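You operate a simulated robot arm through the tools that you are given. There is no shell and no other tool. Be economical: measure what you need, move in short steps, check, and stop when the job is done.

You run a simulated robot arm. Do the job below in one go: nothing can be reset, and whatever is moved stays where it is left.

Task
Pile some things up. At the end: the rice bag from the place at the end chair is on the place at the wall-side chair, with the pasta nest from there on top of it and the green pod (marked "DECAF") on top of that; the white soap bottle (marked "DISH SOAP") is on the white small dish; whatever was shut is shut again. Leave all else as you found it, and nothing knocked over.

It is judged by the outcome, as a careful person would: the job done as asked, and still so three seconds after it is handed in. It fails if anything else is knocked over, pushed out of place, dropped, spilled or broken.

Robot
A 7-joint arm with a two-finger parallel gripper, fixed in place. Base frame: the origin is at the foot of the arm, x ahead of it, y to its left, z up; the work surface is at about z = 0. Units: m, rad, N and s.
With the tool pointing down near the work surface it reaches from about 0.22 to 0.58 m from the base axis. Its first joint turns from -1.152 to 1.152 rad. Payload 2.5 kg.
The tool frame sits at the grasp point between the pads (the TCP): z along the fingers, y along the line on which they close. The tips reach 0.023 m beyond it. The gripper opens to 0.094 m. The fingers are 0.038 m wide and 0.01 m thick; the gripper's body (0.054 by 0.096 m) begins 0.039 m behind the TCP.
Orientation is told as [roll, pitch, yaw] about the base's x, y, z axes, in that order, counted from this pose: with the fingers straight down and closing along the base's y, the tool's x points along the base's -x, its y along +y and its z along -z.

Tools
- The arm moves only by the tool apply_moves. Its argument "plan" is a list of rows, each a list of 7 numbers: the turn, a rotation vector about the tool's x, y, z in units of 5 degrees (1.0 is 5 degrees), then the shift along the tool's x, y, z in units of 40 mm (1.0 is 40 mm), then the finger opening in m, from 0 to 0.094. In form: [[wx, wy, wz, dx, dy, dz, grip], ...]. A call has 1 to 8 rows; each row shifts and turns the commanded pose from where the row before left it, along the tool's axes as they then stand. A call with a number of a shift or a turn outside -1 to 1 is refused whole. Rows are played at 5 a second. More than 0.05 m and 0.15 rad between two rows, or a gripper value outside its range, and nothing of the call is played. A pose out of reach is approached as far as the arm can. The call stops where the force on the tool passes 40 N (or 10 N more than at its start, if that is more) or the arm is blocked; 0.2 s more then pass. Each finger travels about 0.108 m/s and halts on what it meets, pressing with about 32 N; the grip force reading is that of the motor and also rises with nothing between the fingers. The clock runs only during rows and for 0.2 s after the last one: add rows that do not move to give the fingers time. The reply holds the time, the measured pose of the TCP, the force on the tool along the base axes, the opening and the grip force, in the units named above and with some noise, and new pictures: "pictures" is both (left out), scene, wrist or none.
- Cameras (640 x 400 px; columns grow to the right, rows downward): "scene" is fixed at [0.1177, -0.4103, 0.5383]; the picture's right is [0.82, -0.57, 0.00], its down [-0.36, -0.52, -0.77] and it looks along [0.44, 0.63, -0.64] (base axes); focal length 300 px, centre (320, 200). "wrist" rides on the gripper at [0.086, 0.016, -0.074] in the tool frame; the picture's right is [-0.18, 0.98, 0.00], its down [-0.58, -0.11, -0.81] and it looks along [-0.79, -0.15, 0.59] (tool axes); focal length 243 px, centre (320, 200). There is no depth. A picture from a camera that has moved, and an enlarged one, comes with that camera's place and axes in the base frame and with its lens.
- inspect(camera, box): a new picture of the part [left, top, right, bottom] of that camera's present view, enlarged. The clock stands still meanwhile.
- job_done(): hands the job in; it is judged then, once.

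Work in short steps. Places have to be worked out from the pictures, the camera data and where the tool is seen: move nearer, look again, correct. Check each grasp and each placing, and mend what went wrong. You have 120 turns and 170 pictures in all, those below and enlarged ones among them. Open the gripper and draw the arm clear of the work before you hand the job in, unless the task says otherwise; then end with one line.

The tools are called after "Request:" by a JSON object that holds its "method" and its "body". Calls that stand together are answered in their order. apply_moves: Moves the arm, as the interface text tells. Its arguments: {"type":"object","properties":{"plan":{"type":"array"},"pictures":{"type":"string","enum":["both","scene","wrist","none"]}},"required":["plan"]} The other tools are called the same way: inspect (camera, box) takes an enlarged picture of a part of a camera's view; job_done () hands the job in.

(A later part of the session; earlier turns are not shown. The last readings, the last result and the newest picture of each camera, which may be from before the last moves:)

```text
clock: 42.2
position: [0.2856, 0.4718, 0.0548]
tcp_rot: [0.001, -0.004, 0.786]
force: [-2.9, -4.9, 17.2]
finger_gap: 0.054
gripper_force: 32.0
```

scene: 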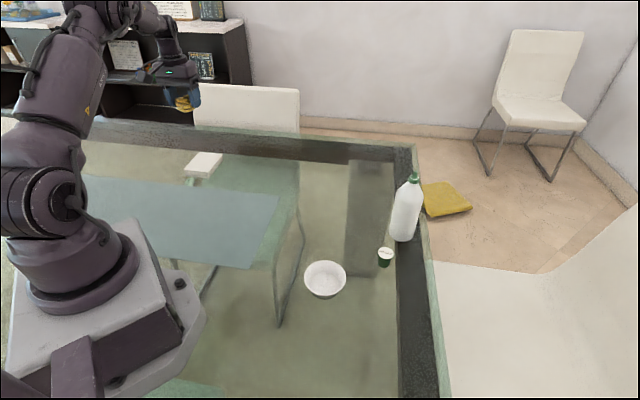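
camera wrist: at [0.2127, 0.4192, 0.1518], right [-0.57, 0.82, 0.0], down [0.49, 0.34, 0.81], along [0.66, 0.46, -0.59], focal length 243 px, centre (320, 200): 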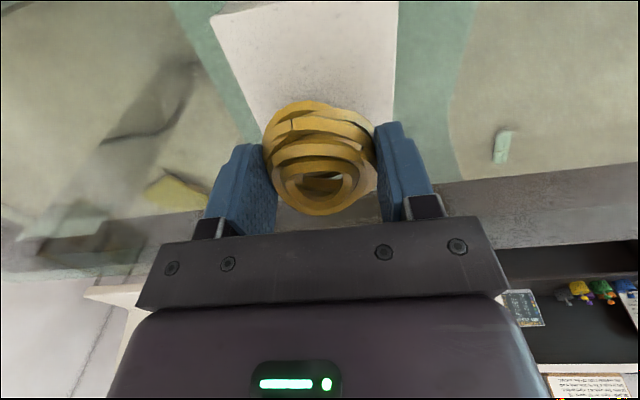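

Firm contact now (17 N). Ease off 1.5 mm and open slowly.

Request:
{"method": "apply_moves", "body": {"plan": [[0, 0, 0, 0, 0, -0.045, 0.05], [0, 0, 0, 0, 0, 0, 0.056], [0, 0, 0, 0, 0, 0, 0.064], [0, 0, 0, 0, 0, 0, 0.08], [0, 0, 0, 0, 0, 0, 0.094], [0, 0, 0, 0, 0, -0.6, 0.094], [0, 0, 0, 0, 0, -1, 0.094], [0, 0, 0, 0, 0, -0.3, 0.094]], "pictures": "wrist"}}

Request:
{"method": "inspect", "body": {"camera": "scene", "box": [140, 110, 260, 185]}}

```text
clock: 44.0
position: [0.2876, 0.4691, 0.1319]
tcp_rot: [0.0, -0.001, 0.789]
force: [0.8, -0.3, -0.5]
finger_gap: 0.0941
gripper_force: 0.0
camera wrist: at [0.2136, 0.4184, 0.2047], right [-0.57, 0.82, 0.0], down [0.49, 0.34, 0.81], along [0.66, 0.46, -0.59], focal length 243 px, centre (320, 200)
```

wrist: 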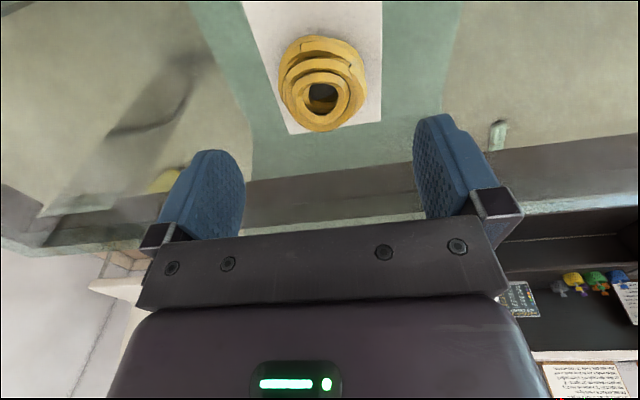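

```text
5.33 times, centred on (200, 148) of scene
camera zoom: at [0.1177, -0.4103, 0.5383], right [0.82, -0.57, 0.0], down [-0.36, -0.52, -0.77], along [0.44, 0.63, -0.64], focal length 1600 px, centre (960, 480)
```

zoom: 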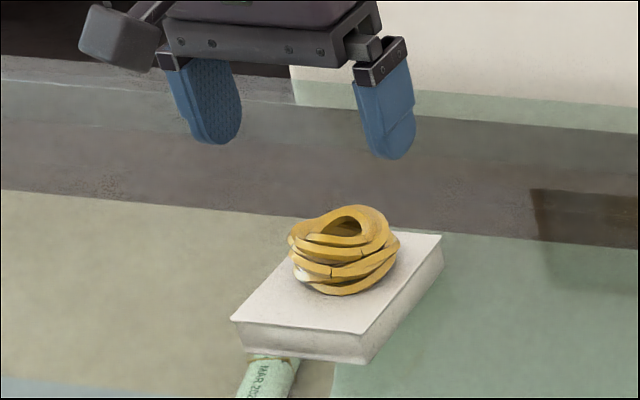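

The nest sits well on the rice bag. Now rise and travel to view the pod near (0.478, -0.144).

Request:
{"method": "apply_moves", "body": {"plan": [[0, 0, 0, 0, 0, -1, 0.094], [0, 0, 0, 0, 0, -1, 0.094], [0, 0, 0, 0, 0, -1, 0.094], [0, 0, 1, 0.42, -0.678, 0, 0.094], [0, 0, 1, 0.359, -0.713, 0, 0.094], [0, 0, 1, 0.296, -0.741, 0, 0.094], [0, 0, 1, 0.231, -0.765, 0, 0.094], [0, 0, 1, 0.162, -0.781, 0, 0.08]], "pictures": "none"}}

Request:
{"method": "apply_moves", "body": {"plan": [[0, 0, 1, 0.094, -0.793, 0, 0.07], [0, 0, 1, 0.024, -0.798, 0, 0.065], [0, 0, 1, -0.045, -0.797, 0, 0.065], [0, 0, 1, -0.114, -0.79, 0, 0.065], [0, 0, 1, -0.183, -0.777, 0, 0.065], [0, 0, 1, -0.25, -0.758, 0, 0.065], [0, 0, 1, -0.315, -0.733, 0, 0.065], [0, 0, 1, -0.378, -0.704, 0, 0.065]], "pictures": "none"}}

Request:
{"method": "apply_moves", "body": {"plan": [[0, 0, 1, -0.438, -0.667, 0, 0.065], [0, 0, 1, -0.494, -0.627, 0, 0.065], [0, 0, 1, -0.547, -0.581, 0, 0.065], [0, 0, 1, -0.596, -0.531, 0, 0.065], [0, 0, 1, -0.64, -0.477, 0, 0.065], [0, 0, 0, 0, 0, 0, 0.065]], "pictures": "both"}}

```text
clock: 45.8
position: [0.3216, 0.3136, 0.2501]
tcp_rot: [0.001, 0.0, 0.351]
force: [0.8, -0.1, 0.2]
finger_gap: 0.0801
gripper_force: 0.0
```

```text
clock: 47.6
position: [0.3818, 0.0647, 0.2512]
tcp_rot: [0.0, 0.0, -0.349]
force: [-0.4, -0.5, 0.3]
finger_gap: 0.0651
gripper_force: 0.1
```

```text
clock: 49.0
position: [0.4204, -0.0904, 0.2479]
tcp_rot: [0.003, 0.0, -0.784]
force: [-0.4, 0.2, 0.3]
finger_gap: 0.0649
gripper_force: 0.2
camera wrist: at [0.3687, -0.0186, 0.3222], right [0.82, 0.57, 0.0], down [0.33, -0.49, 0.81], along [0.46, -0.67, -0.59], focal length 243 px, centre (320, 200)
```

scene: 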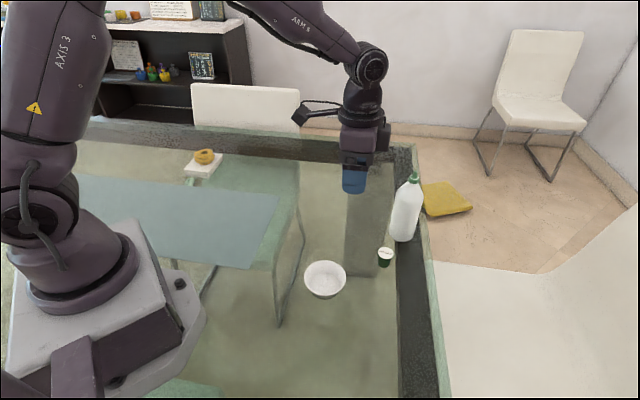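
wrist: 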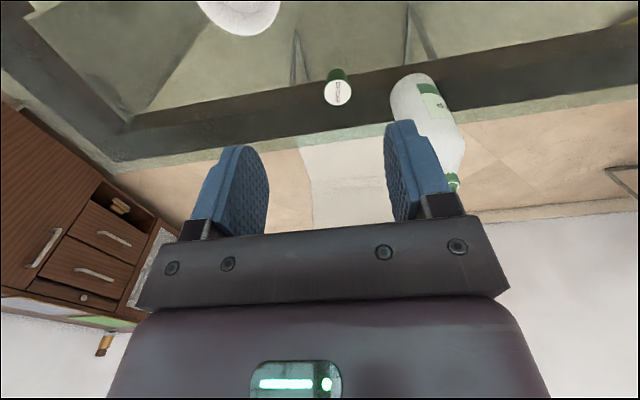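

Pod at about (0.481, -0.140), ~37 mm across. Move over it at z≈0.12 and check.

Request:
{"method": "apply_moves", "body": {"plan": [[0, 0, 0, -0.65, 0.067, 0.6, 0.065], [0, 0, 0, -0.65, 0.067, 0.6, 0.065], [0, 0, 0, -0.65, 0.067, 1, 0.065], [0, 0, 0, 0, 0, 1, 0.065], [0, 0, 0, 0, 0, 0, 0.065]], "pictures": "both"}}

Request:
{"method": "inspect", "body": {"camera": "wrist", "box": [200, 0, 440, 150]}}

```text
clock: 50.2
position: [0.4796, -0.1384, 0.123]
tcp_rot: [0.0, 0.0, -0.784]
force: [0.2, 0.6, 0.4]
finger_gap: 0.0648
gripper_force: 0.0
camera wrist: at [0.4292, -0.0672, 0.1971], right [0.82, 0.57, 0.0], down [0.33, -0.49, 0.81], along [0.46, -0.66, -0.59], focal length 243 px, centre (320, 200)
```

scene: 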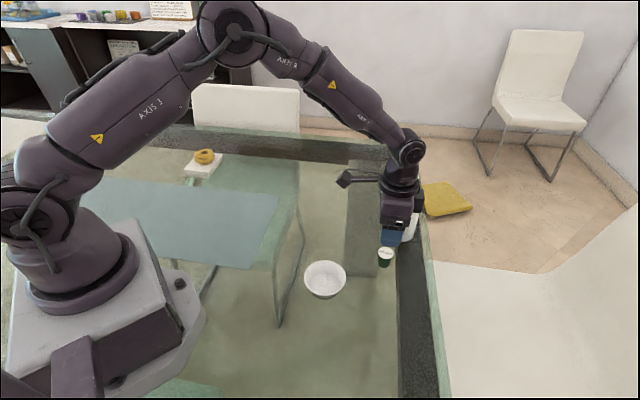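
wrist: 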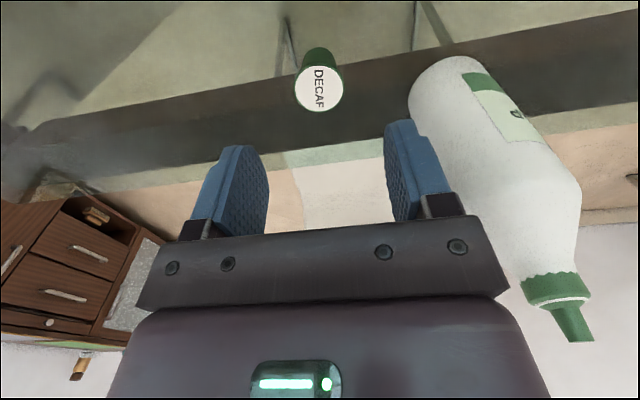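

```text
2.67 times, centred on (320, 75) of wrist
camera zoom: at [0.4292, -0.0672, 0.1971], right [0.82, 0.57, 0.0], down [0.33, -0.49, 0.81], along [0.46, -0.66, -0.59], focal length 647 px, centre (320, 533)
```

zoom: 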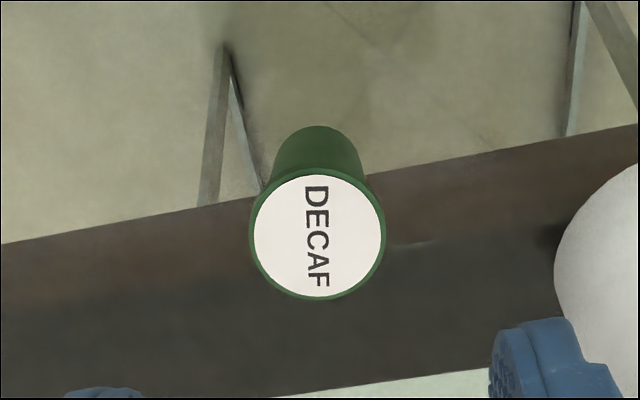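

Pod is centred within 3 mm, height about 0.033. Descend to z≈0.028 and close on it.

Request:
{"method": "apply_moves", "body": {"plan": [[0, 0, 0, -0.08, -0.03, 0.8, 0.065], [0, 0, 0, 0, 0, 0.8, 0.065], [0, 0, 0, 0, 0, 0.5, 0.065], [0, 0, 0, 0, 0, 0.27, 0.06], [0, 0, 0, 0, 0, 0, 0.05], [0, 0, 0, 0, 0, 0, 0.042], [0, 0, 0, 0, 0, 0, 0.032], [0, 0, 0, 0, 0, 0, 0.032]], "pictures": "wrist"}}

```text
clock: 52.0
position: [0.4822, -0.1433, 0.0289]
tcp_rot: [0.0, 0.001, -0.784]
force: [-0.6, -0.6, -0.2]
finger_gap: 0.0328
gripper_force: 30.9
camera wrist: at [0.4315, -0.0702, 0.1019], right [0.82, 0.57, 0.0], down [0.34, -0.49, 0.81], along [0.46, -0.66, -0.59], focal length 243 px, centre (320, 200)
```

wrist: 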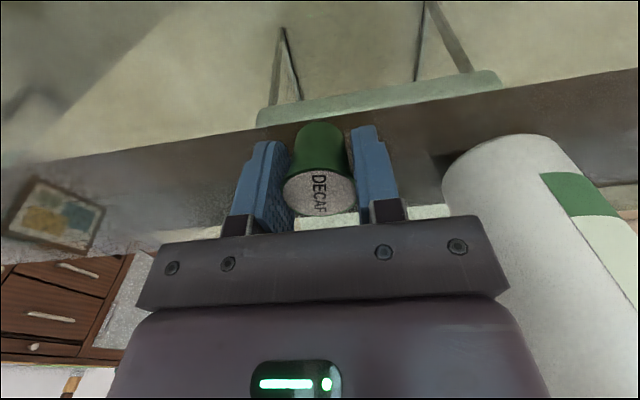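

Pod gripped at 33 mm. Lift and check.

Request:
{"method": "apply_moves", "body": {"plan": [[0, 0, 0, 0, 0, 0, 0.028], [0, 0, 0, 0, 0, -0.3, 0.028], [0, 0, 0, 0, 0, -0.7, 0.028], [0, 0, 0, 0, 0, -1, 0.028], [0, 0, 0, 0, 0, -1, 0.028], [0, 0, 0, 0, 0, -1, 0.028], [0, 0, 0, 0, 0, -1, 0.028], [0, 0, 0, 0, 0, 0, 0.028]], "pictures": "both"}}

```text
clock: 53.8
position: [0.4809, -0.1424, 0.2289]
tcp_rot: [0.0, 0.001, -0.783]
force: [0.5, 0.1, -0.5]
finger_gap: 0.0305
gripper_force: 31.8
camera wrist: at [0.4309, -0.0714, 0.3035], right [0.82, 0.57, 0.0], down [0.34, -0.49, 0.81], along [0.46, -0.66, -0.59], focal length 243 px, centre (320, 200)
```

scene: 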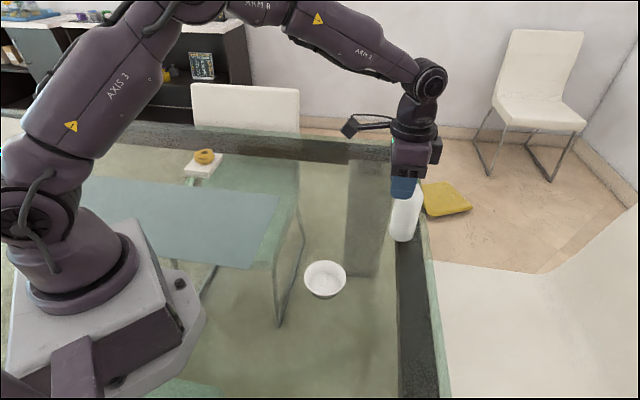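
wrist: 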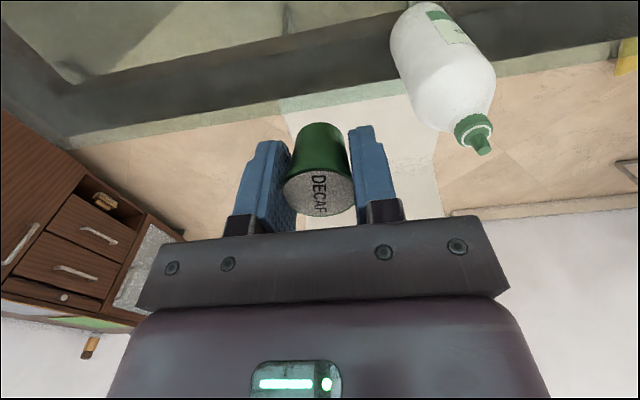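

Pod held upright. Carry it to above the nest.

Request:
{"method": "apply_moves", "body": {"plan": [[0, 0, -1, 0.791, 0.411, 0, 0.028], [0, 0, -1, 0.752, 0.478, 0, 0.028], [0, 0, -1, 0.708, 0.542, 0, 0.028], [0, 0, -1, 0.658, 0.602, 0, 0.028], [0, 0, -1, 0.603, 0.657, 0, 0.028], [0, 0, -1, 0.544, 0.707, 0, 0.028], [0, 0, -1, 0.48, 0.751, 0, 0.028], [0, 0, -1, 0.413, 0.79, 0, 0.028]], "pictures": "none"}}

Request:
{"method": "apply_moves", "body": {"plan": [[0, 0, -1, 0.342, 0.823, 0, 0.028], [0, 0, -1, 0.269, 0.85, 0, 0.028], [0, 0, -1, 0.194, 0.87, 0, 0.028], [0, 0, -1, 0.117, 0.884, 0, 0.028], [0, 0, -1, 0.04, 0.891, 0, 0.028], [0, 0, -1, -0.038, 0.891, 0, 0.028], [0, 0, -1, -0.115, 0.884, 0, 0.028], [0, 0, -1, -0.192, 0.871, 0, 0.028]], "pictures": "none"}}

Request:
{"method": "apply_moves", "body": {"plan": [[0, 0, -1, -0.268, 0.85, 0, 0.028], [0, 0, -1, -0.34, 0.824, 0, 0.028], [0, 0, 0, 0, 0, 0, 0.028], [0, 0, 0, 0, 0, 0, 0.028]], "pictures": "both"}}

```text
clock: 55.6
position: [0.3947, 0.1308, 0.2288]
tcp_rot: [-0.001, 0.0, -0.084]
force: [-0.3, -0.5, 0.0]
finger_gap: 0.0307
gripper_force: 31.9
```

```text
clock: 57.4
position: [0.3063, 0.4025, 0.2265]
tcp_rot: [0.001, 0.0, 0.614]
force: [0.4, -0.2, 0.2]
finger_gap: 0.0308
gripper_force: 32.5
```

```text
clock: 58.4
position: [0.2831, 0.471, 0.2267]
tcp_rot: [0.002, -0.001, 0.789]
force: [0.0, 0.1, 0.0]
finger_gap: 0.0305
gripper_force: 32.4
camera wrist: at [0.2102, 0.4189, 0.2994], right [-0.57, 0.82, 0.0], down [0.49, 0.34, 0.81], along [0.66, 0.46, -0.59], focal length 243 px, centre (320, 200)
```

scene: 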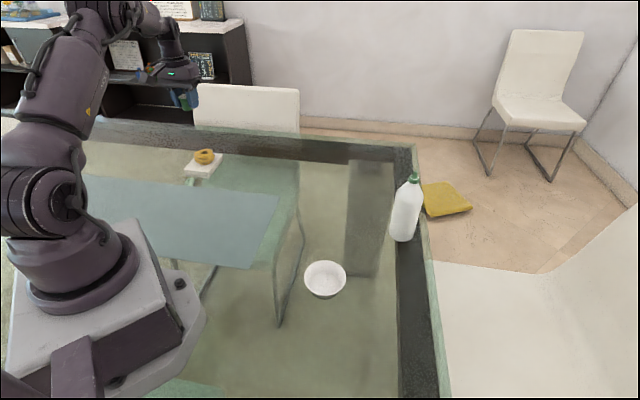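
wrist: 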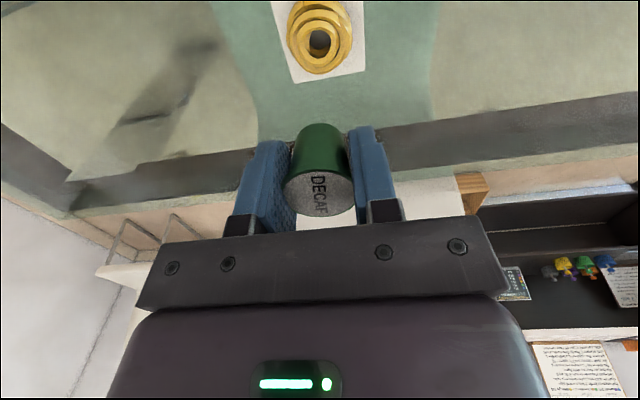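

Aligned with the nest's centre within 3 mm. Lower to z≈0.098 and inspect.

Request:
{"method": "apply_moves", "body": {"plan": [[0, 0, 0, 0, 0, 0.9, 0.028], [0, 0, 0, 0, 0, 0.9, 0.028], [0, 0, 0, 0, 0, 0.9, 0.028], [0, 0, 0, 0, 0, 0.5, 0.028], [0, 0, 0, 0, 0, 0, 0.028]], "pictures": "wrist"}}

Request:
{"method": "inspect", "body": {"camera": "scene", "box": [140, 110, 260, 185]}}

```text
clock: 59.6
position: [0.2869, 0.469, 0.098]
tcp_rot: [0.0, 0.0, 0.788]
force: [0.0, -0.3, -0.1]
finger_gap: 0.0306
gripper_force: 31.9
camera wrist: at [0.214, 0.4187, 0.1718], right [-0.57, 0.82, 0.0], down [0.49, 0.34, 0.81], along [0.66, 0.46, -0.59], focal length 243 px, centre (320, 200)
```

wrist: 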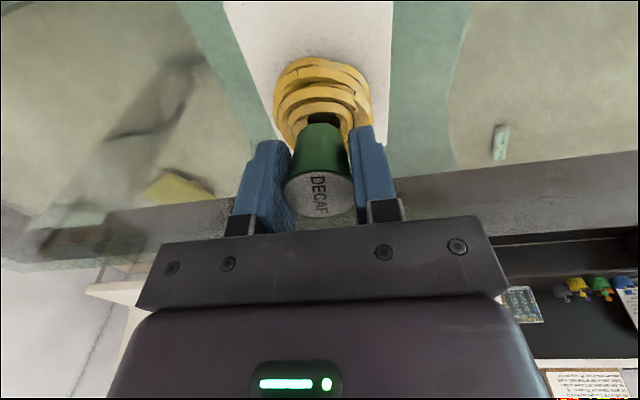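

```text
5.33 times, centred on (200, 148) of scene
camera zoom: at [0.1177, -0.4103, 0.5383], right [0.82, -0.57, 0.0], down [-0.36, -0.52, -0.77], along [0.44, 0.63, -0.64], focal length 1600 px, centre (960, 480)
```

zoom: 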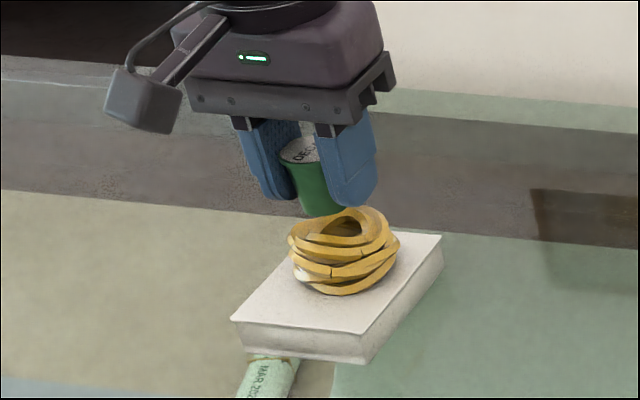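

The wrist view says aligned in y, but nest hole ~5–7 mm nearer along tool x; the scene view is ambiguous, so I'll zoom in.

Request:
{"method": "inspect", "body": {"camera": "scene", "box": [184, 130, 224, 170]}}

Request:
{"method": "inspect", "body": {"camera": "wrist", "box": [240, 40, 400, 240]}}

```text
10.00 times, centred on (204, 150) of scene
camera zoom: at [0.1177, -0.4103, 0.5383], right [0.82, -0.57, 0.0], down [-0.36, -0.52, -0.77], along [0.44, 0.63, -0.64], focal length 3000 px, centre (1480, 700)
```

zoom: 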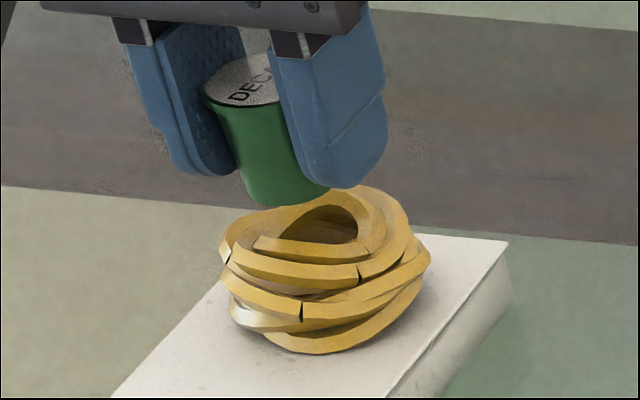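

```text
2.00 times, centred on (320, 140) of wrist
camera zoom: at [0.214, 0.4187, 0.1718], right [-0.57, 0.82, 0.0], down [0.49, 0.34, 0.81], along [0.66, 0.46, -0.59], focal length 485 px, centre (320, 320)
```

zoom: 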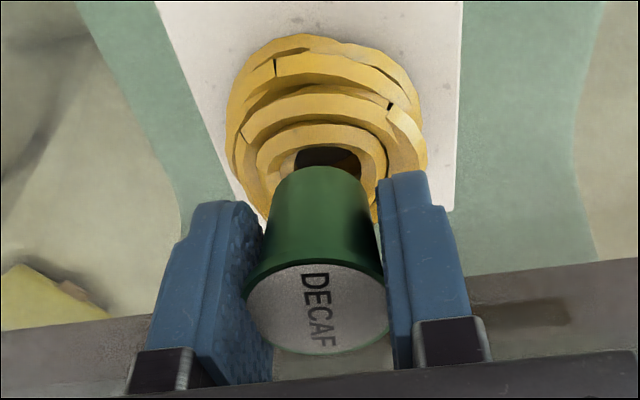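

Combining both views: shift about 5 mm along tool +x and 2.5 mm along −y, then lower gently until contact.

Request:
{"method": "apply_moves", "body": {"plan": [[0, 0, 0, 0.12, -0.065, 0, 0.028], [0, 0, 0, 0, 0, 0.15, 0.028], [0, 0, 0, 0, 0, 0.08, 0.028], [0, 0, 0, 0, 0, 0, 0.028]], "pictures": "wrist"}}

Request:
{"method": "inspect", "body": {"camera": "scene", "box": [184, 130, 224, 170]}}

```text
clock: 60.6
position: [0.285, 0.4648, 0.089]
tcp_rot: [0.0, 0.0, 0.787]
force: [0.7, 0.1, 0.1]
finger_gap: 0.0304
gripper_force: 31.9
camera wrist: at [0.2112, 0.4132, 0.1636], right [-0.57, 0.82, 0.0], down [0.49, 0.34, 0.81], along [0.66, 0.46, -0.59], focal length 243 px, centre (320, 200)
```

wrist: 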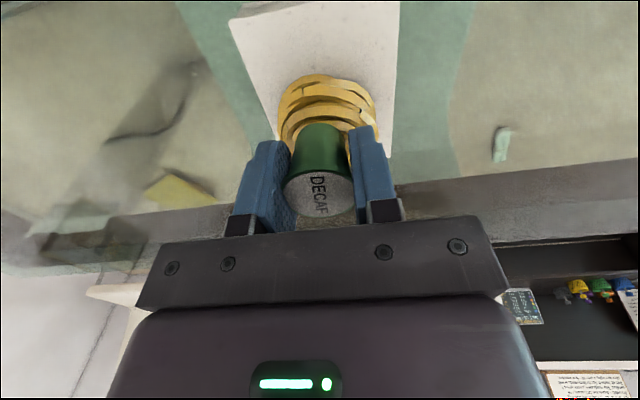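

```text
10.00 times, centred on (204, 150) of scene
camera zoom: at [0.1177, -0.4103, 0.5383], right [0.82, -0.57, 0.0], down [-0.36, -0.52, -0.77], along [0.44, 0.63, -0.64], focal length 3000 px, centre (1480, 700)
```

zoom: 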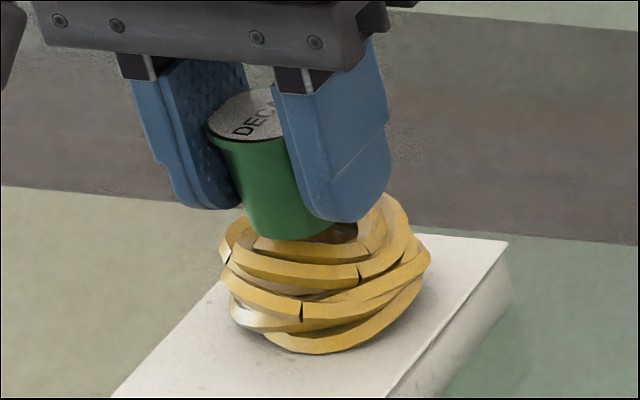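

Close now. I'll lower in tiny steps and look for contact.

Request:
{"method": "apply_moves", "body": {"plan": [[0, 0, 0, 0, 0, 0.06, 0.028], [0, 0, 0, 0, 0, 0, 0.028]], "pictures": "none"}}

Request:
{"method": "inspect", "body": {"camera": "scene", "box": [184, 130, 224, 170]}}

Request:
{"method": "inspect", "body": {"camera": "wrist", "box": [270, 60, 390, 220]}}

```text
clock: 61.2
position: [0.2843, 0.4644, 0.0864]
tcp_rot: [-0.001, -0.001, 0.786]
force: [-0.5, 0.5, -0.4]
finger_gap: 0.0317
gripper_force: 32.7
```

```text
10.00 times, centred on (204, 150) of scene
camera zoom: at [0.1177, -0.4103, 0.5383], right [0.82, -0.57, 0.0], down [-0.36, -0.52, -0.77], along [0.44, 0.63, -0.64], focal length 3000 px, centre (1480, 700)
```

zoom: 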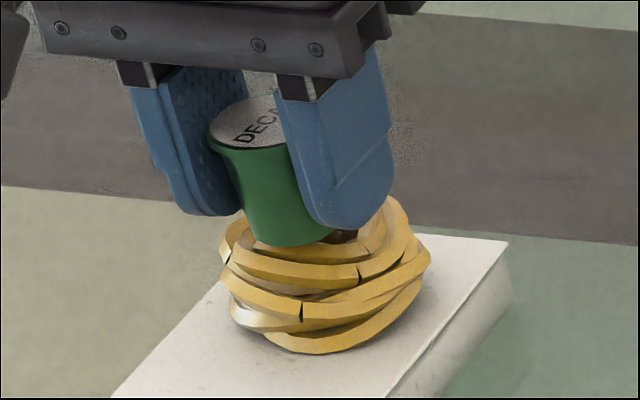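

```text
2.50 times, centred on (330, 140) of wrist
camera zoom: at [0.2111, 0.4136, 0.161], right [-0.57, 0.82, 0.0], down [0.49, 0.34, 0.81], along [0.66, 0.46, -0.59], focal length 606 px, centre (295, 350)
```

zoom: 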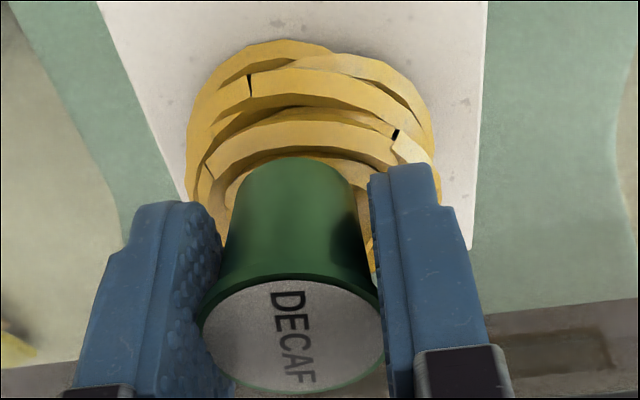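

Request:
{"method": "apply_moves", "body": {"plan": [[0, 0, 0, 0, 0, 0.06, 0.028], [0, 0, 0, 0, 0, 0, 0.028]], "pictures": "none"}}

```text
clock: 61.8
position: [0.2838, 0.4641, 0.0848]
tcp_rot: [0.001, 0.0, 0.788]
force: [0.9, 0.7, -0.1]
finger_gap: 0.0321
gripper_force: 32.4
```

Request:
{"method": "inspect", "body": {"camera": "scene", "box": [184, 130, 224, 170]}}

Request:
{"method": "inspect", "body": {"camera": "wrist", "box": [270, 60, 390, 220]}}

```text
10.00 times, centred on (204, 150) of scene
camera zoom: at [0.1177, -0.4103, 0.5383], right [0.82, -0.57, 0.0], down [-0.36, -0.52, -0.77], along [0.44, 0.63, -0.64], focal length 3000 px, centre (1480, 700)
```

zoom: 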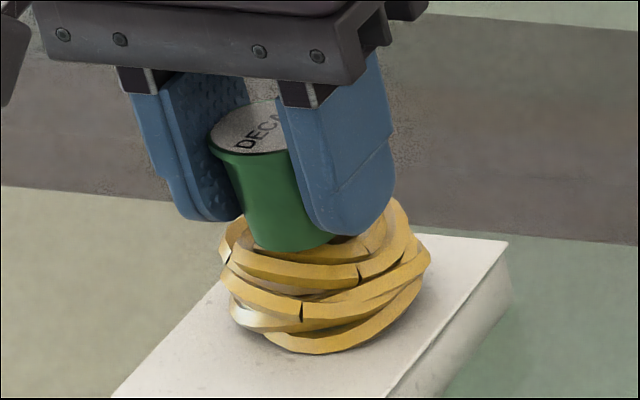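

```text
2.50 times, centred on (330, 140) of wrist
camera zoom: at [0.2109, 0.4138, 0.1589], right [-0.57, 0.82, 0.0], down [0.49, 0.34, 0.81], along [0.66, 0.46, -0.59], focal length 606 px, centre (295, 350)
```

zoom: 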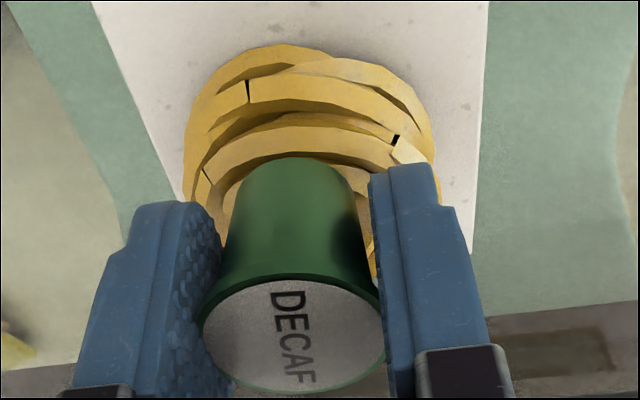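

The pod is just about touching. Continue tiny steps until force is felt.

Request:
{"method": "apply_moves", "body": {"plan": [[0, 0, 0, 0, 0, 0.04, 0.028], [0, 0, 0, 0, 0, 0, 0.028]], "pictures": "none"}}

```text
clock: 62.4
position: [0.2839, 0.4642, 0.083]
tcp_rot: [0.0, 0.001, 0.788]
force: [-0.2, 0.5, 1.4]
finger_gap: 0.0321
gripper_force: 32.1
```

Request:
{"method": "apply_moves", "body": {"plan": [[0, 0, 0, 0, 0, 0.04, 0.028], [0, 0, 0, 0, 0, 0, 0.028]], "pictures": "none"}}

Request:
{"method": "inspect", "body": {"camera": "scene", "box": [184, 130, 224, 170]}}

```text
clock: 63.0
position: [0.2854, 0.4649, 0.0821]
tcp_rot: [0.0, -0.003, 0.788]
force: [-1.7, -2.0, 13.3]
finger_gap: 0.0321
gripper_force: 32.1
```

```text
10.00 times, centred on (204, 150) of scene
camera zoom: at [0.1177, -0.4103, 0.5383], right [0.82, -0.57, 0.0], down [-0.36, -0.52, -0.77], along [0.44, 0.63, -0.64], focal length 3000 px, centre (1480, 700)
```

zoom: 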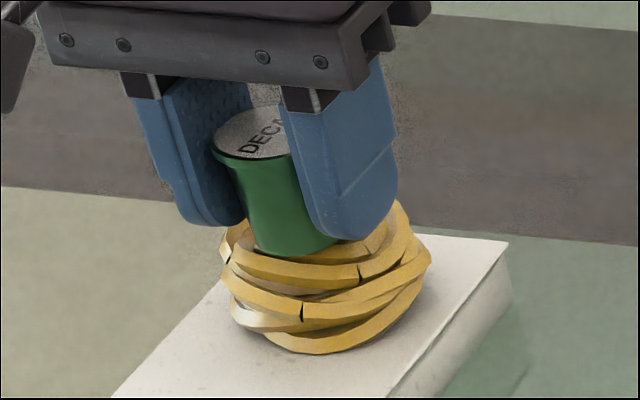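

Solid contact (13 N). Ease off slightly and open slowly, watching the pod.

Request:
{"method": "apply_moves", "body": {"plan": [[0, 0, 0, 0, 0, -0.035, 0.028], [0, 0, 0, 0, 0, 0, 0.034], [0, 0, 0, 0, 0, 0, 0.037], [0, 0, 0, 0, 0, 0, 0.041]], "pictures": "none"}}

Request:
{"method": "inspect", "body": {"camera": "scene", "box": [184, 130, 224, 170]}}

Request:
{"method": "inspect", "body": {"camera": "wrist", "box": [270, 60, 390, 220]}}

```text
clock: 64.0
position: [0.2837, 0.4631, 0.0832]
tcp_rot: [0.001, -0.001, 0.788]
force: [0.1, 1.2, 0.2]
finger_gap: 0.0413
gripper_force: 0.2
```

```text
10.00 times, centred on (204, 150) of scene
camera zoom: at [0.1177, -0.4103, 0.5383], right [0.82, -0.57, 0.0], down [-0.36, -0.52, -0.77], along [0.44, 0.63, -0.64], focal length 3000 px, centre (1480, 700)
```

zoom: 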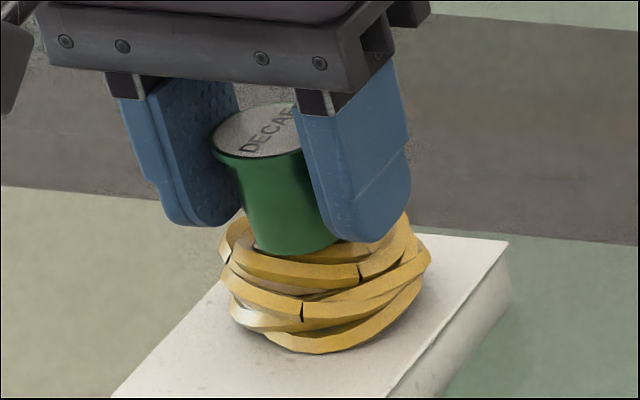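

```text
2.50 times, centred on (330, 140) of wrist
camera zoom: at [0.211, 0.4132, 0.157], right [-0.57, 0.82, 0.0], down [0.49, 0.34, 0.81], along [0.66, 0.46, -0.59], focal length 606 px, centre (295, 350)
```

zoom: 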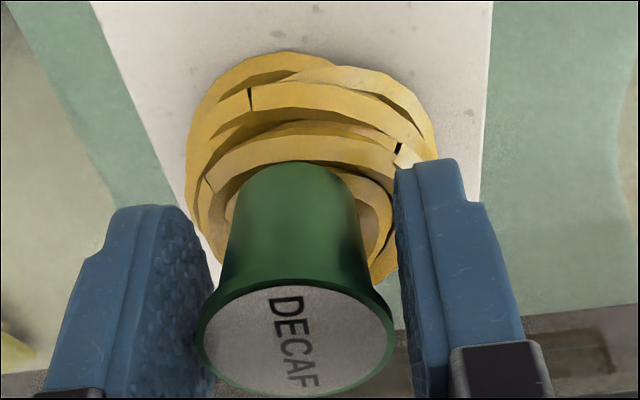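

Released and upright. Open further and check before rising.

Request:
{"method": "apply_moves", "body": {"plan": [[0, 0, 0, 0, 0, 0, 0.05], [0, 0, 0, 0, 0, 0, 0.06], [0, 0, 0, 0, 0, 0, 0.06]], "pictures": "none"}}

Request:
{"method": "inspect", "body": {"camera": "scene", "box": [184, 130, 224, 170]}}

```text
clock: 64.8
position: [0.2842, 0.4647, 0.0827]
tcp_rot: [0.0, 0.0, 0.788]
force: [-0.1, -0.3, -0.3]
finger_gap: 0.0597
gripper_force: 0.1
```

```text
10.00 times, centred on (204, 150) of scene
camera zoom: at [0.1177, -0.4103, 0.5383], right [0.82, -0.57, 0.0], down [-0.36, -0.52, -0.77], along [0.44, 0.63, -0.64], focal length 3000 px, centre (1480, 700)
```

zoom: 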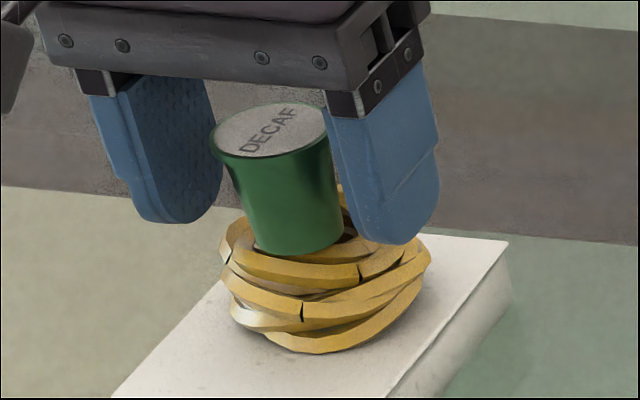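

The pod stands free on the nest. Rise straight up.

Request:
{"method": "apply_moves", "body": {"plan": [[0, 0, 0, 0, 0, 0, 0.075], [0, 0, 0, 0, 0, -0.5, 0.075], [0, 0, 0, 0, 0, -1, 0.075], [0, 0, 0, 0, 0, -1, 0.075], [0, 0, 0, 0, 0, -1, 0.075], [0, 0, 0, 0, 0, -1, 0.075], [0, 0, 0, 0, 0, 0, 0.075]], "pictures": "none"}}

Request:
{"method": "inspect", "body": {"camera": "scene", "box": [164, 120, 244, 180]}}

```text
clock: 66.4
position: [0.2858, 0.463, 0.2629]
tcp_rot: [0.0, -0.001, 0.789]
force: [-0.2, 0.1, -0.4]
finger_gap: 0.075
gripper_force: 0.1
```

```text
6.67 times, centred on (204, 150) of scene
camera zoom: at [0.1177, -0.4103, 0.5383], right [0.82, -0.57, 0.0], down [-0.36, -0.52, -0.77], along [0.44, 0.63, -0.64], focal length 2000 px, centre (1093, 533)
```

zoom: 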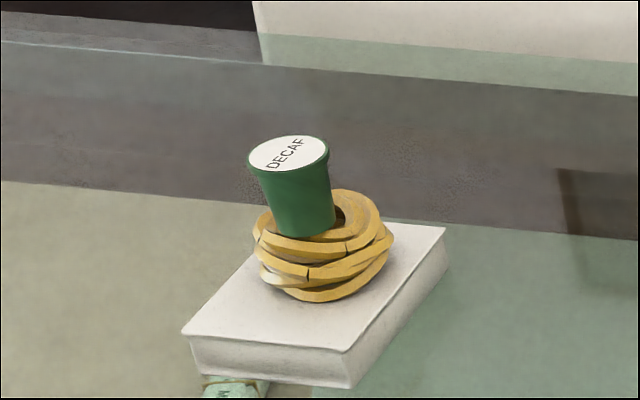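

The stack is standing. Now the soap bottle (about (0.585, -0.10), 0.18 tall): I plan to grip its cap from above. Travel to a viewing spot first.

Request:
{"method": "apply_moves", "body": {"plan": [[0, 0, 1, 0.338, -0.92, -0.2, 0.075], [0, 0, 1, 0.256, -0.947, -0.2, 0.075], [0, 0, 1, 0.173, -0.965, -0.2, 0.075], [0, 0, 1, 0.088, -0.977, -0.2, 0.075], [0, 0, 1, 0.003, -0.981, -0.2, 0.075], [0, 0, 1, -0.083, -0.977, 0, 0.075], [0, 0, 1, -0.168, -0.967, 0, 0.075], [0, 0, 1, -0.251, -0.948, 0, 0.075]], "pictures": "none"}}

Request:
{"method": "apply_moves", "body": {"plan": [[0, 0, 1, -0.332, -0.923, 0, 0.075], [0, 0, 1, -0.412, -0.89, 0, 0.075], [0, 0, 1, -0.488, -0.851, 0, 0.075], [0, 0, 0, 0, -0.804, 0, 0.075], [0, 0, 0, 0, 0, 0, 0.075]], "pictures": "both"}}

```text
clock: 68.2
position: [0.4177, 0.1802, 0.3033]
tcp_rot: [-0.001, 0.0, 0.091]
force: [-0.4, 0.2, -0.9]
finger_gap: 0.0748
gripper_force: 0.0
```

```text
clock: 69.4
position: [0.4616, 0.0404, 0.3036]
tcp_rot: [-0.001, -0.001, -0.173]
force: [-0.2, 0.3, -1.1]
finger_gap: 0.0749
gripper_force: 0.1
camera wrist: at [0.379, 0.0703, 0.3774], right [0.35, 0.94, 0.0], down [0.55, -0.21, 0.81], along [0.76, -0.28, -0.59], focal length 243 px, centre (320, 200)
```

scene: 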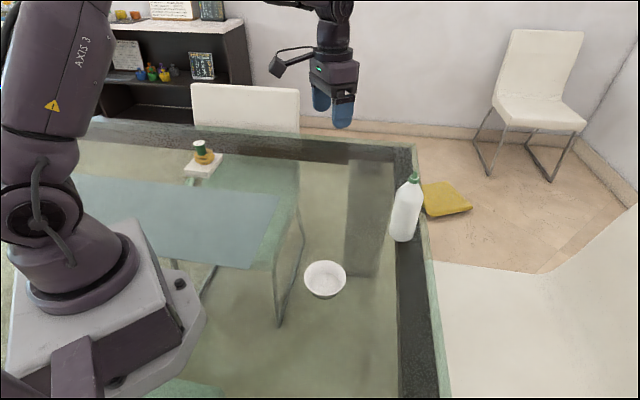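
wrist: 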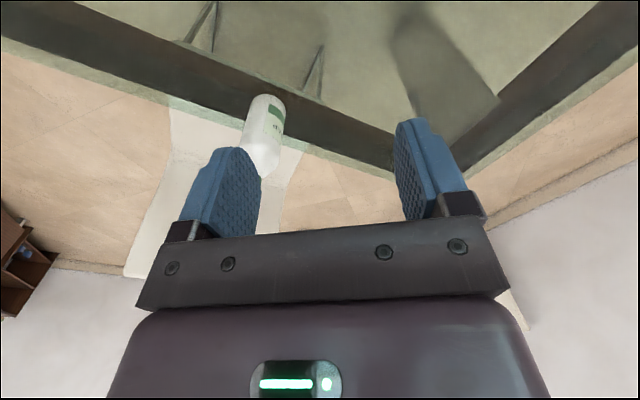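

Request:
{"method": "apply_moves", "body": {"plan": [[0, 0, 0, -0.5, -0.75, 0, 0.075], [0, 0, 0, -0.5, -0.75, 0, 0.075], [0, 0, 0, -0.4, -0.75, 0, 0.075], [0, 0, 0, -0.15, -0.78, 0, 0.075], [0, 0, 0, 0, 0, 0, 0.075]], "pictures": "wrist"}}

Request:
{"method": "inspect", "body": {"camera": "scene", "box": [365, 160, 445, 250]}}

```text
clock: 70.6
position: [0.5019, -0.0879, 0.3035]
tcp_rot: [-0.001, -0.002, -0.171]
force: [0.0, 0.3, 0.4]
finger_gap: 0.075
gripper_force: 0.0
camera wrist: at [0.419, -0.0596, 0.3773], right [0.35, 0.94, 0.0], down [0.55, -0.21, 0.81], along [0.76, -0.28, -0.59], focal length 243 px, centre (320, 200)
```

wrist: 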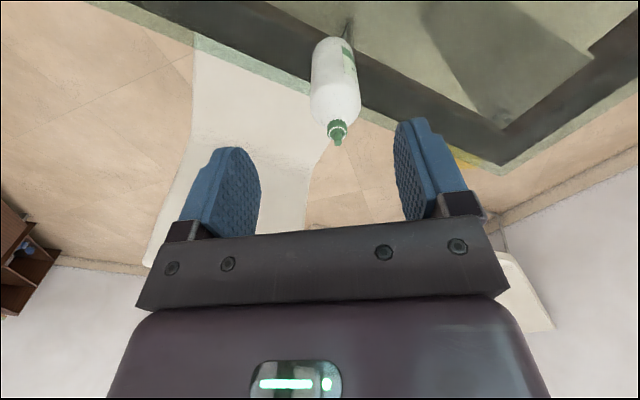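

```text
4.44 times, centred on (405, 205) of scene
camera zoom: at [0.1177, -0.4103, 0.5383], right [0.82, -0.57, 0.0], down [-0.36, -0.52, -0.77], along [0.44, 0.63, -0.64], focal length 1333 px, centre (-58, 178)
```

zoom: 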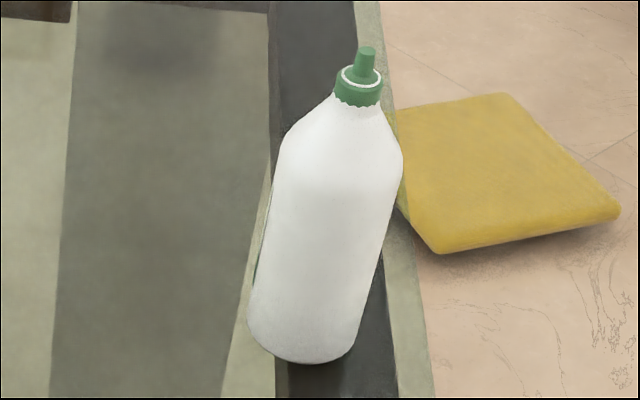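

Cap is at about (0.585, -0.099), cap ring z≈0.152, tip z≈0.183. Move over it at z≈0.24 to check alignment and reach.

Request:
{"method": "apply_moves", "body": {"plan": [[0, 0, 0, -0.7, 0.03, 0.3, 0.075], [0, 0, 0, -0.7, 0.03, 0.5, 0.075], [0, 0, 0, -0.7, 0.02, 0.5, 0.075], [0, 0, 0, 0, 0, 0.3, 0.06], [0, 0, 0, 0, 0, 0, 0.06]], "pictures": "both"}}

Request:
{"method": "inspect", "body": {"camera": "wrist", "box": [240, 20, 400, 180]}}

```text
clock: 71.8
position: [0.5859, -0.101, 0.2383]
tcp_rot: [0.0, -0.001, -0.173]
force: [-0.2, 0.6, -0.7]
finger_gap: 0.0603
gripper_force: 0.0
camera wrist: at [0.5019, -0.07, 0.3122], right [0.35, 0.94, 0.0], down [0.55, -0.21, 0.81], along [0.76, -0.28, -0.59], focal length 243 px, centre (320, 200)
```

scene: 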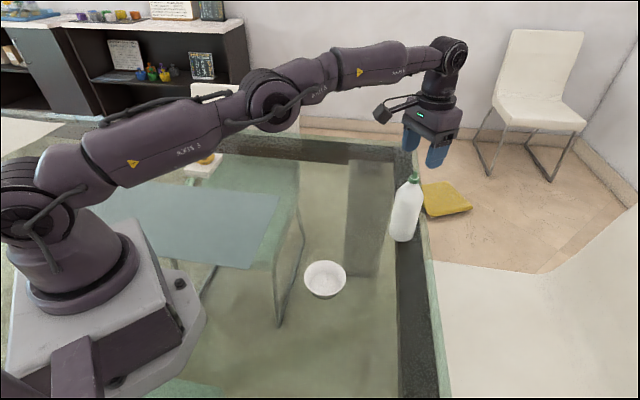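
wrist: 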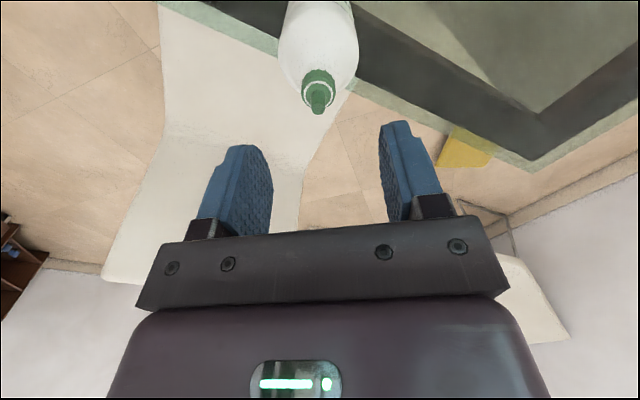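

```text
2.50 times, centred on (320, 100) of wrist
camera zoom: at [0.5019, -0.07, 0.3122], right [0.35, 0.94, 0.0], down [0.55, -0.21, 0.81], along [0.76, -0.28, -0.59], focal length 606 px, centre (320, 450)
```

zoom: 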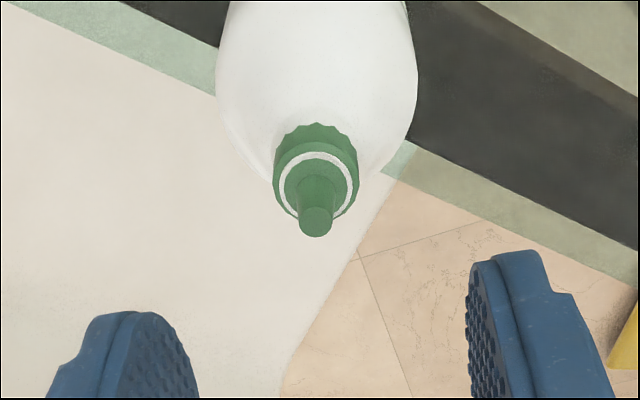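

Cap is centred within 2 mm. Descend to z≈0.169 so the pads take the cap ring just above the shoulder.

Request:
{"method": "apply_moves", "body": {"plan": [[0, 0, 0, 0.04, 0, 0.7, 0.06], [0, 0, 0, 0, 0, 0.6, 0.06], [0, 0, 0, 0, 0, 0.43, 0.06], [0, 0, 0, 0, 0, 0, 0.06]], "pictures": "wrist"}}

Request:
{"method": "inspect", "body": {"camera": "scene", "box": [365, 120, 465, 210]}}

```text
clock: 72.8
position: [0.5853, -0.0995, 0.17]
tcp_rot: [-0.001, 0.0, -0.173]
force: [-0.2, 0.0, 0.3]
finger_gap: 0.0599
gripper_force: 0.1
camera wrist: at [0.5016, -0.0695, 0.2434], right [0.35, 0.94, 0.0], down [0.55, -0.21, 0.81], along [0.76, -0.28, -0.59], focal length 243 px, centre (320, 200)
```

wrist: 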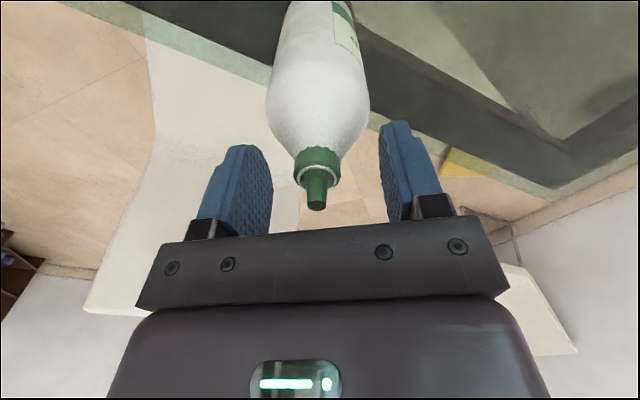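

```text
4.44 times, centred on (415, 165) of scene
camera zoom: at [0.1177, -0.4103, 0.5383], right [0.82, -0.57, 0.0], down [-0.36, -0.52, -0.77], along [0.44, 0.63, -0.64], focal length 1333 px, centre (-102, 356)
```

zoom: 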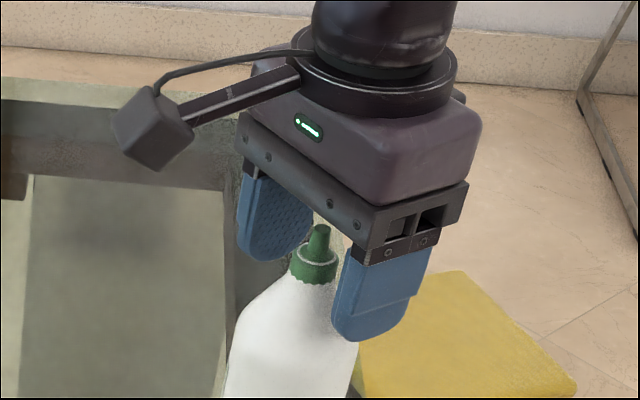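

Cap is between the pads. Raise 3 mm for shoulder clearance and close.

Request:
{"method": "apply_moves", "body": {"plan": [[0, 0, 0, 0, 0, -0.07, 0.045], [0, 0, 0, 0, 0, 0, 0.035], [0, 0, 0, 0, 0, 0, 0.025], [0, 0, 0, 0, 0, 0, 0.018], [0, 0, 0, 0, 0, 0, 0.018]], "pictures": "wrist"}}

Request:
{"method": "inspect", "body": {"camera": "scene", "box": [365, 150, 465, 250]}}

```text
clock: 74.0
position: [0.585, -0.0994, 0.1729]
tcp_rot: [0.0, -0.003, -0.174]
force: [-1.0, 0.8, 12.6]
finger_gap: 0.0271
gripper_force: 31.9
camera wrist: at [0.5015, -0.0696, 0.2474], right [0.35, 0.94, 0.0], down [0.55, -0.21, 0.81], along [0.76, -0.28, -0.59], focal length 243 px, centre (320, 200)
```

wrist: 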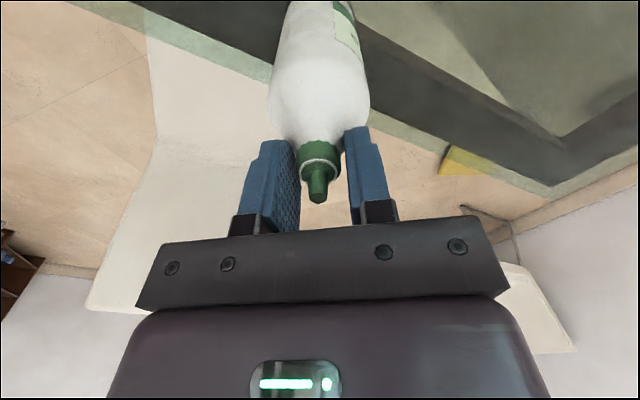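

```text
4.00 times, centred on (415, 200) of scene
camera zoom: at [0.1177, -0.4103, 0.5384], right [0.82, -0.57, 0.0], down [-0.36, -0.52, -0.77], along [0.44, 0.63, -0.64], focal length 1200 px, centre (-60, 200)
```

zoom: 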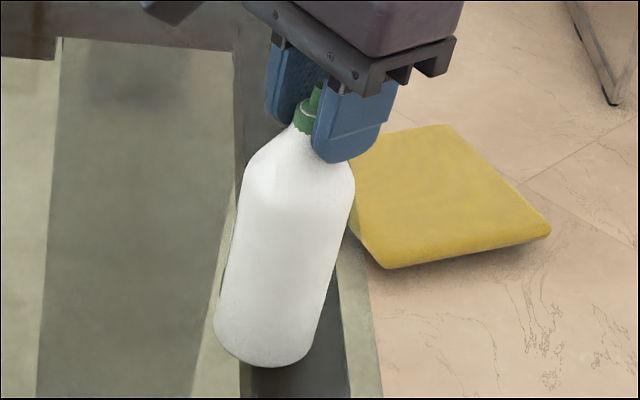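

The tips are wedging on the shoulder (12.6 N up, 27 mm gap). Open, raise 5 mm, and close on the cap ring proper.

Request:
{"method": "apply_moves", "body": {"plan": [[0, 0, 0, 0, 0, 0, 0.032], [0, 0, 0, 0, 0, 0, 0.036], [0, 0, 0, 0, 0, -0.12, 0.036], [0, 0, 0, 0, 0, 0, 0.028], [0, 0, 0, 0, 0, 0, 0.018], [0, 0, 0, 0, 0, 0, 0.018], [0, 0, 0, 0, 0, 0, 0.018]], "pictures": "wrist"}}

```text
clock: 75.6
position: [0.583, -0.0994, 0.1774]
tcp_rot: [0.001, -0.003, -0.173]
force: [-1.6, 0.8, 8.5]
finger_gap: 0.0226
gripper_force: 32.1
camera wrist: at [0.5006, -0.0696, 0.2513], right [0.35, 0.94, 0.0], down [0.55, -0.21, 0.81], along [0.76, -0.28, -0.59], focal length 243 px, centre (320, 200)
```

wrist: 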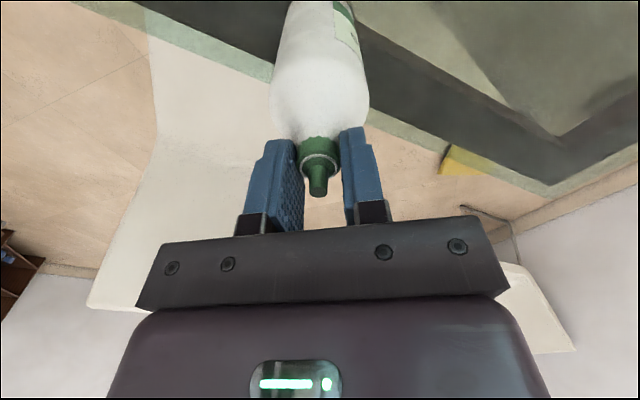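

Gap 22.6 mm matches the cap ring. Lift slowly and check.

Request:
{"method": "apply_moves", "body": {"plan": [[0, 0, 0, 0, 0, -0.1, 0.018], [0, 0, 0, 0, 0, -0.2, 0.018], [0, 0, 0, 0, 0, -0.3, 0.018], [0, 0, 0, 0, 0, 0, 0.018]], "pictures": "both"}}

```text
clock: 76.6
position: [0.5834, -0.0986, 0.2016]
tcp_rot: [-0.001, 0.0, -0.173]
force: [0.0, 0.6, -3.0]
finger_gap: 0.0224
gripper_force: 32.7
camera wrist: at [0.4998, -0.0694, 0.2756], right [0.35, 0.94, 0.0], down [0.55, -0.21, 0.81], along [0.76, -0.28, -0.59], focal length 243 px, centre (320, 200)
```

scene: 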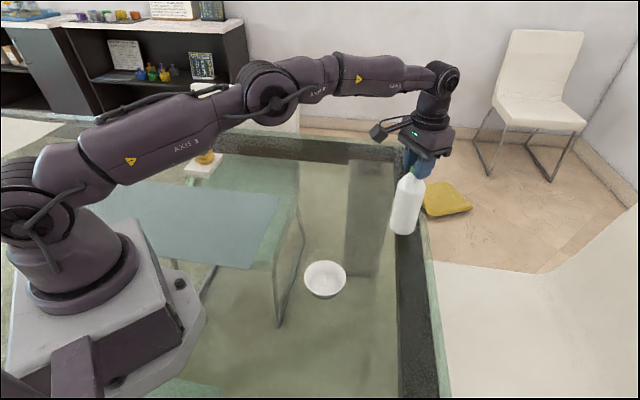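
wrist: 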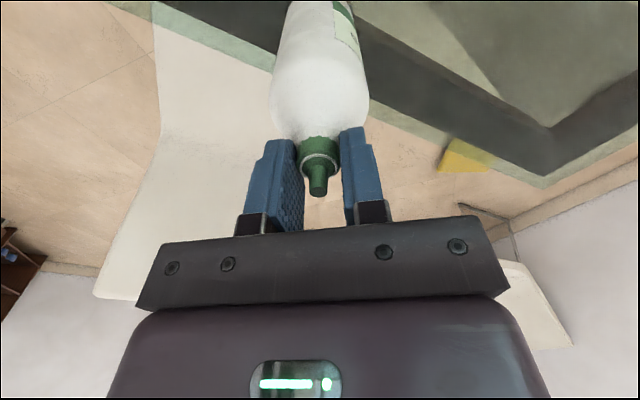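

Bottle is lifted (about 3 N). Raise it and bring it toward the dish at (0.335, -0.11), stopping short to look.

Request:
{"method": "apply_moves", "body": {"plan": [[0, 0, 0, 0, 0, -0.5, 0.018], [0, 0, 0, 0, 0, -0.8, 0.018], [0, 0, 0, 0, 0, -0.7, 0.018], [0, 0, 0, 0.3, 0, -0.3, 0.018], [0, 0, 0, 0.6, 0, 0, 0.018], [0, 0, 0, 0.8, 0, 0, 0.018], [0, 0, 0, 0.8, 0, 0, 0.018], [0, 0, 0, 0.8, 0, 0, 0.018]], "pictures": "none"}}

Request:
{"method": "apply_moves", "body": {"plan": [[0, 0, 0, 0.8, 0.1, 0, 0.018], [0, 0, 0, 0.8, 0.1, 0, 0.018], [0, 0, 0, 0.5, 0, 0, 0.018], [0, 0, 0, 0.2, 0, 0, 0.018], [0, 0, 0, 0, 0, 0, 0.018]], "pictures": "both"}}

```text
clock: 78.4
position: [0.5709, -0.0962, 0.3051]
tcp_rot: [0.0, 0.0, -0.173]
force: [0.8, 0.8, -2.3]
finger_gap: 0.0226
gripper_force: 31.6
out of reach, approached as far as the arm can: row 3, 4, 5, 6, 7, 8
```

```text
clock: 79.6
position: [0.5676, -0.0917, 0.3195]
tcp_rot: [0.0, 0.0, -0.172]
force: [0.7, 0.4, -2.4]
finger_gap: 0.0228
gripper_force: 32.4
out of reach, approached as far as the arm can: row 1, 2, 3, 4
camera wrist: at [0.4842, -0.0617, 0.3942], right [0.35, 0.94, 0.0], down [0.55, -0.21, 0.81], along [0.76, -0.28, -0.59], focal length 243 px, centre (320, 200)
```

scene: 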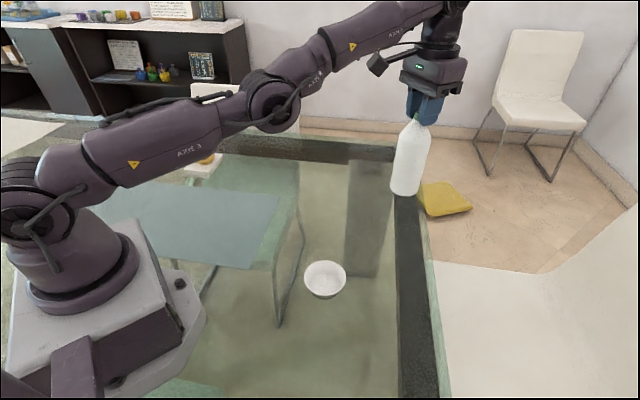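
wrist: 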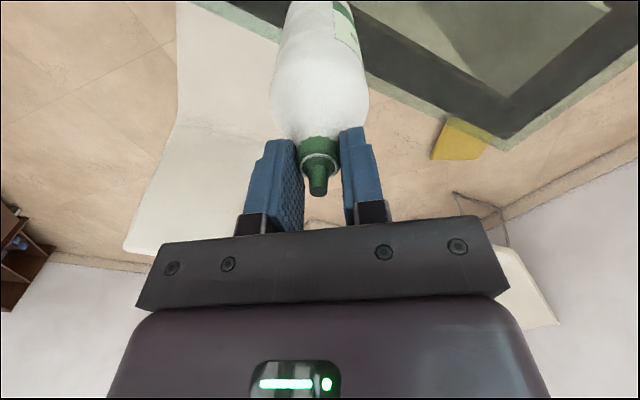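

The arm is at a reach limit; I'll issue still rows to see where it settles.

Request:
{"method": "apply_moves", "body": {"plan": [[0, 0, 0, 0, 0, 0, 0.018], [0, 0, 0, 0, 0, 0, 0.018]], "pictures": "none"}}

```text
clock: 80.2
position: [0.5665, -0.092, 0.3213]
tcp_rot: [-0.001, -0.001, -0.171]
force: [0.6, 0.5, -2.3]
finger_gap: 0.0225
gripper_force: 32.5
```

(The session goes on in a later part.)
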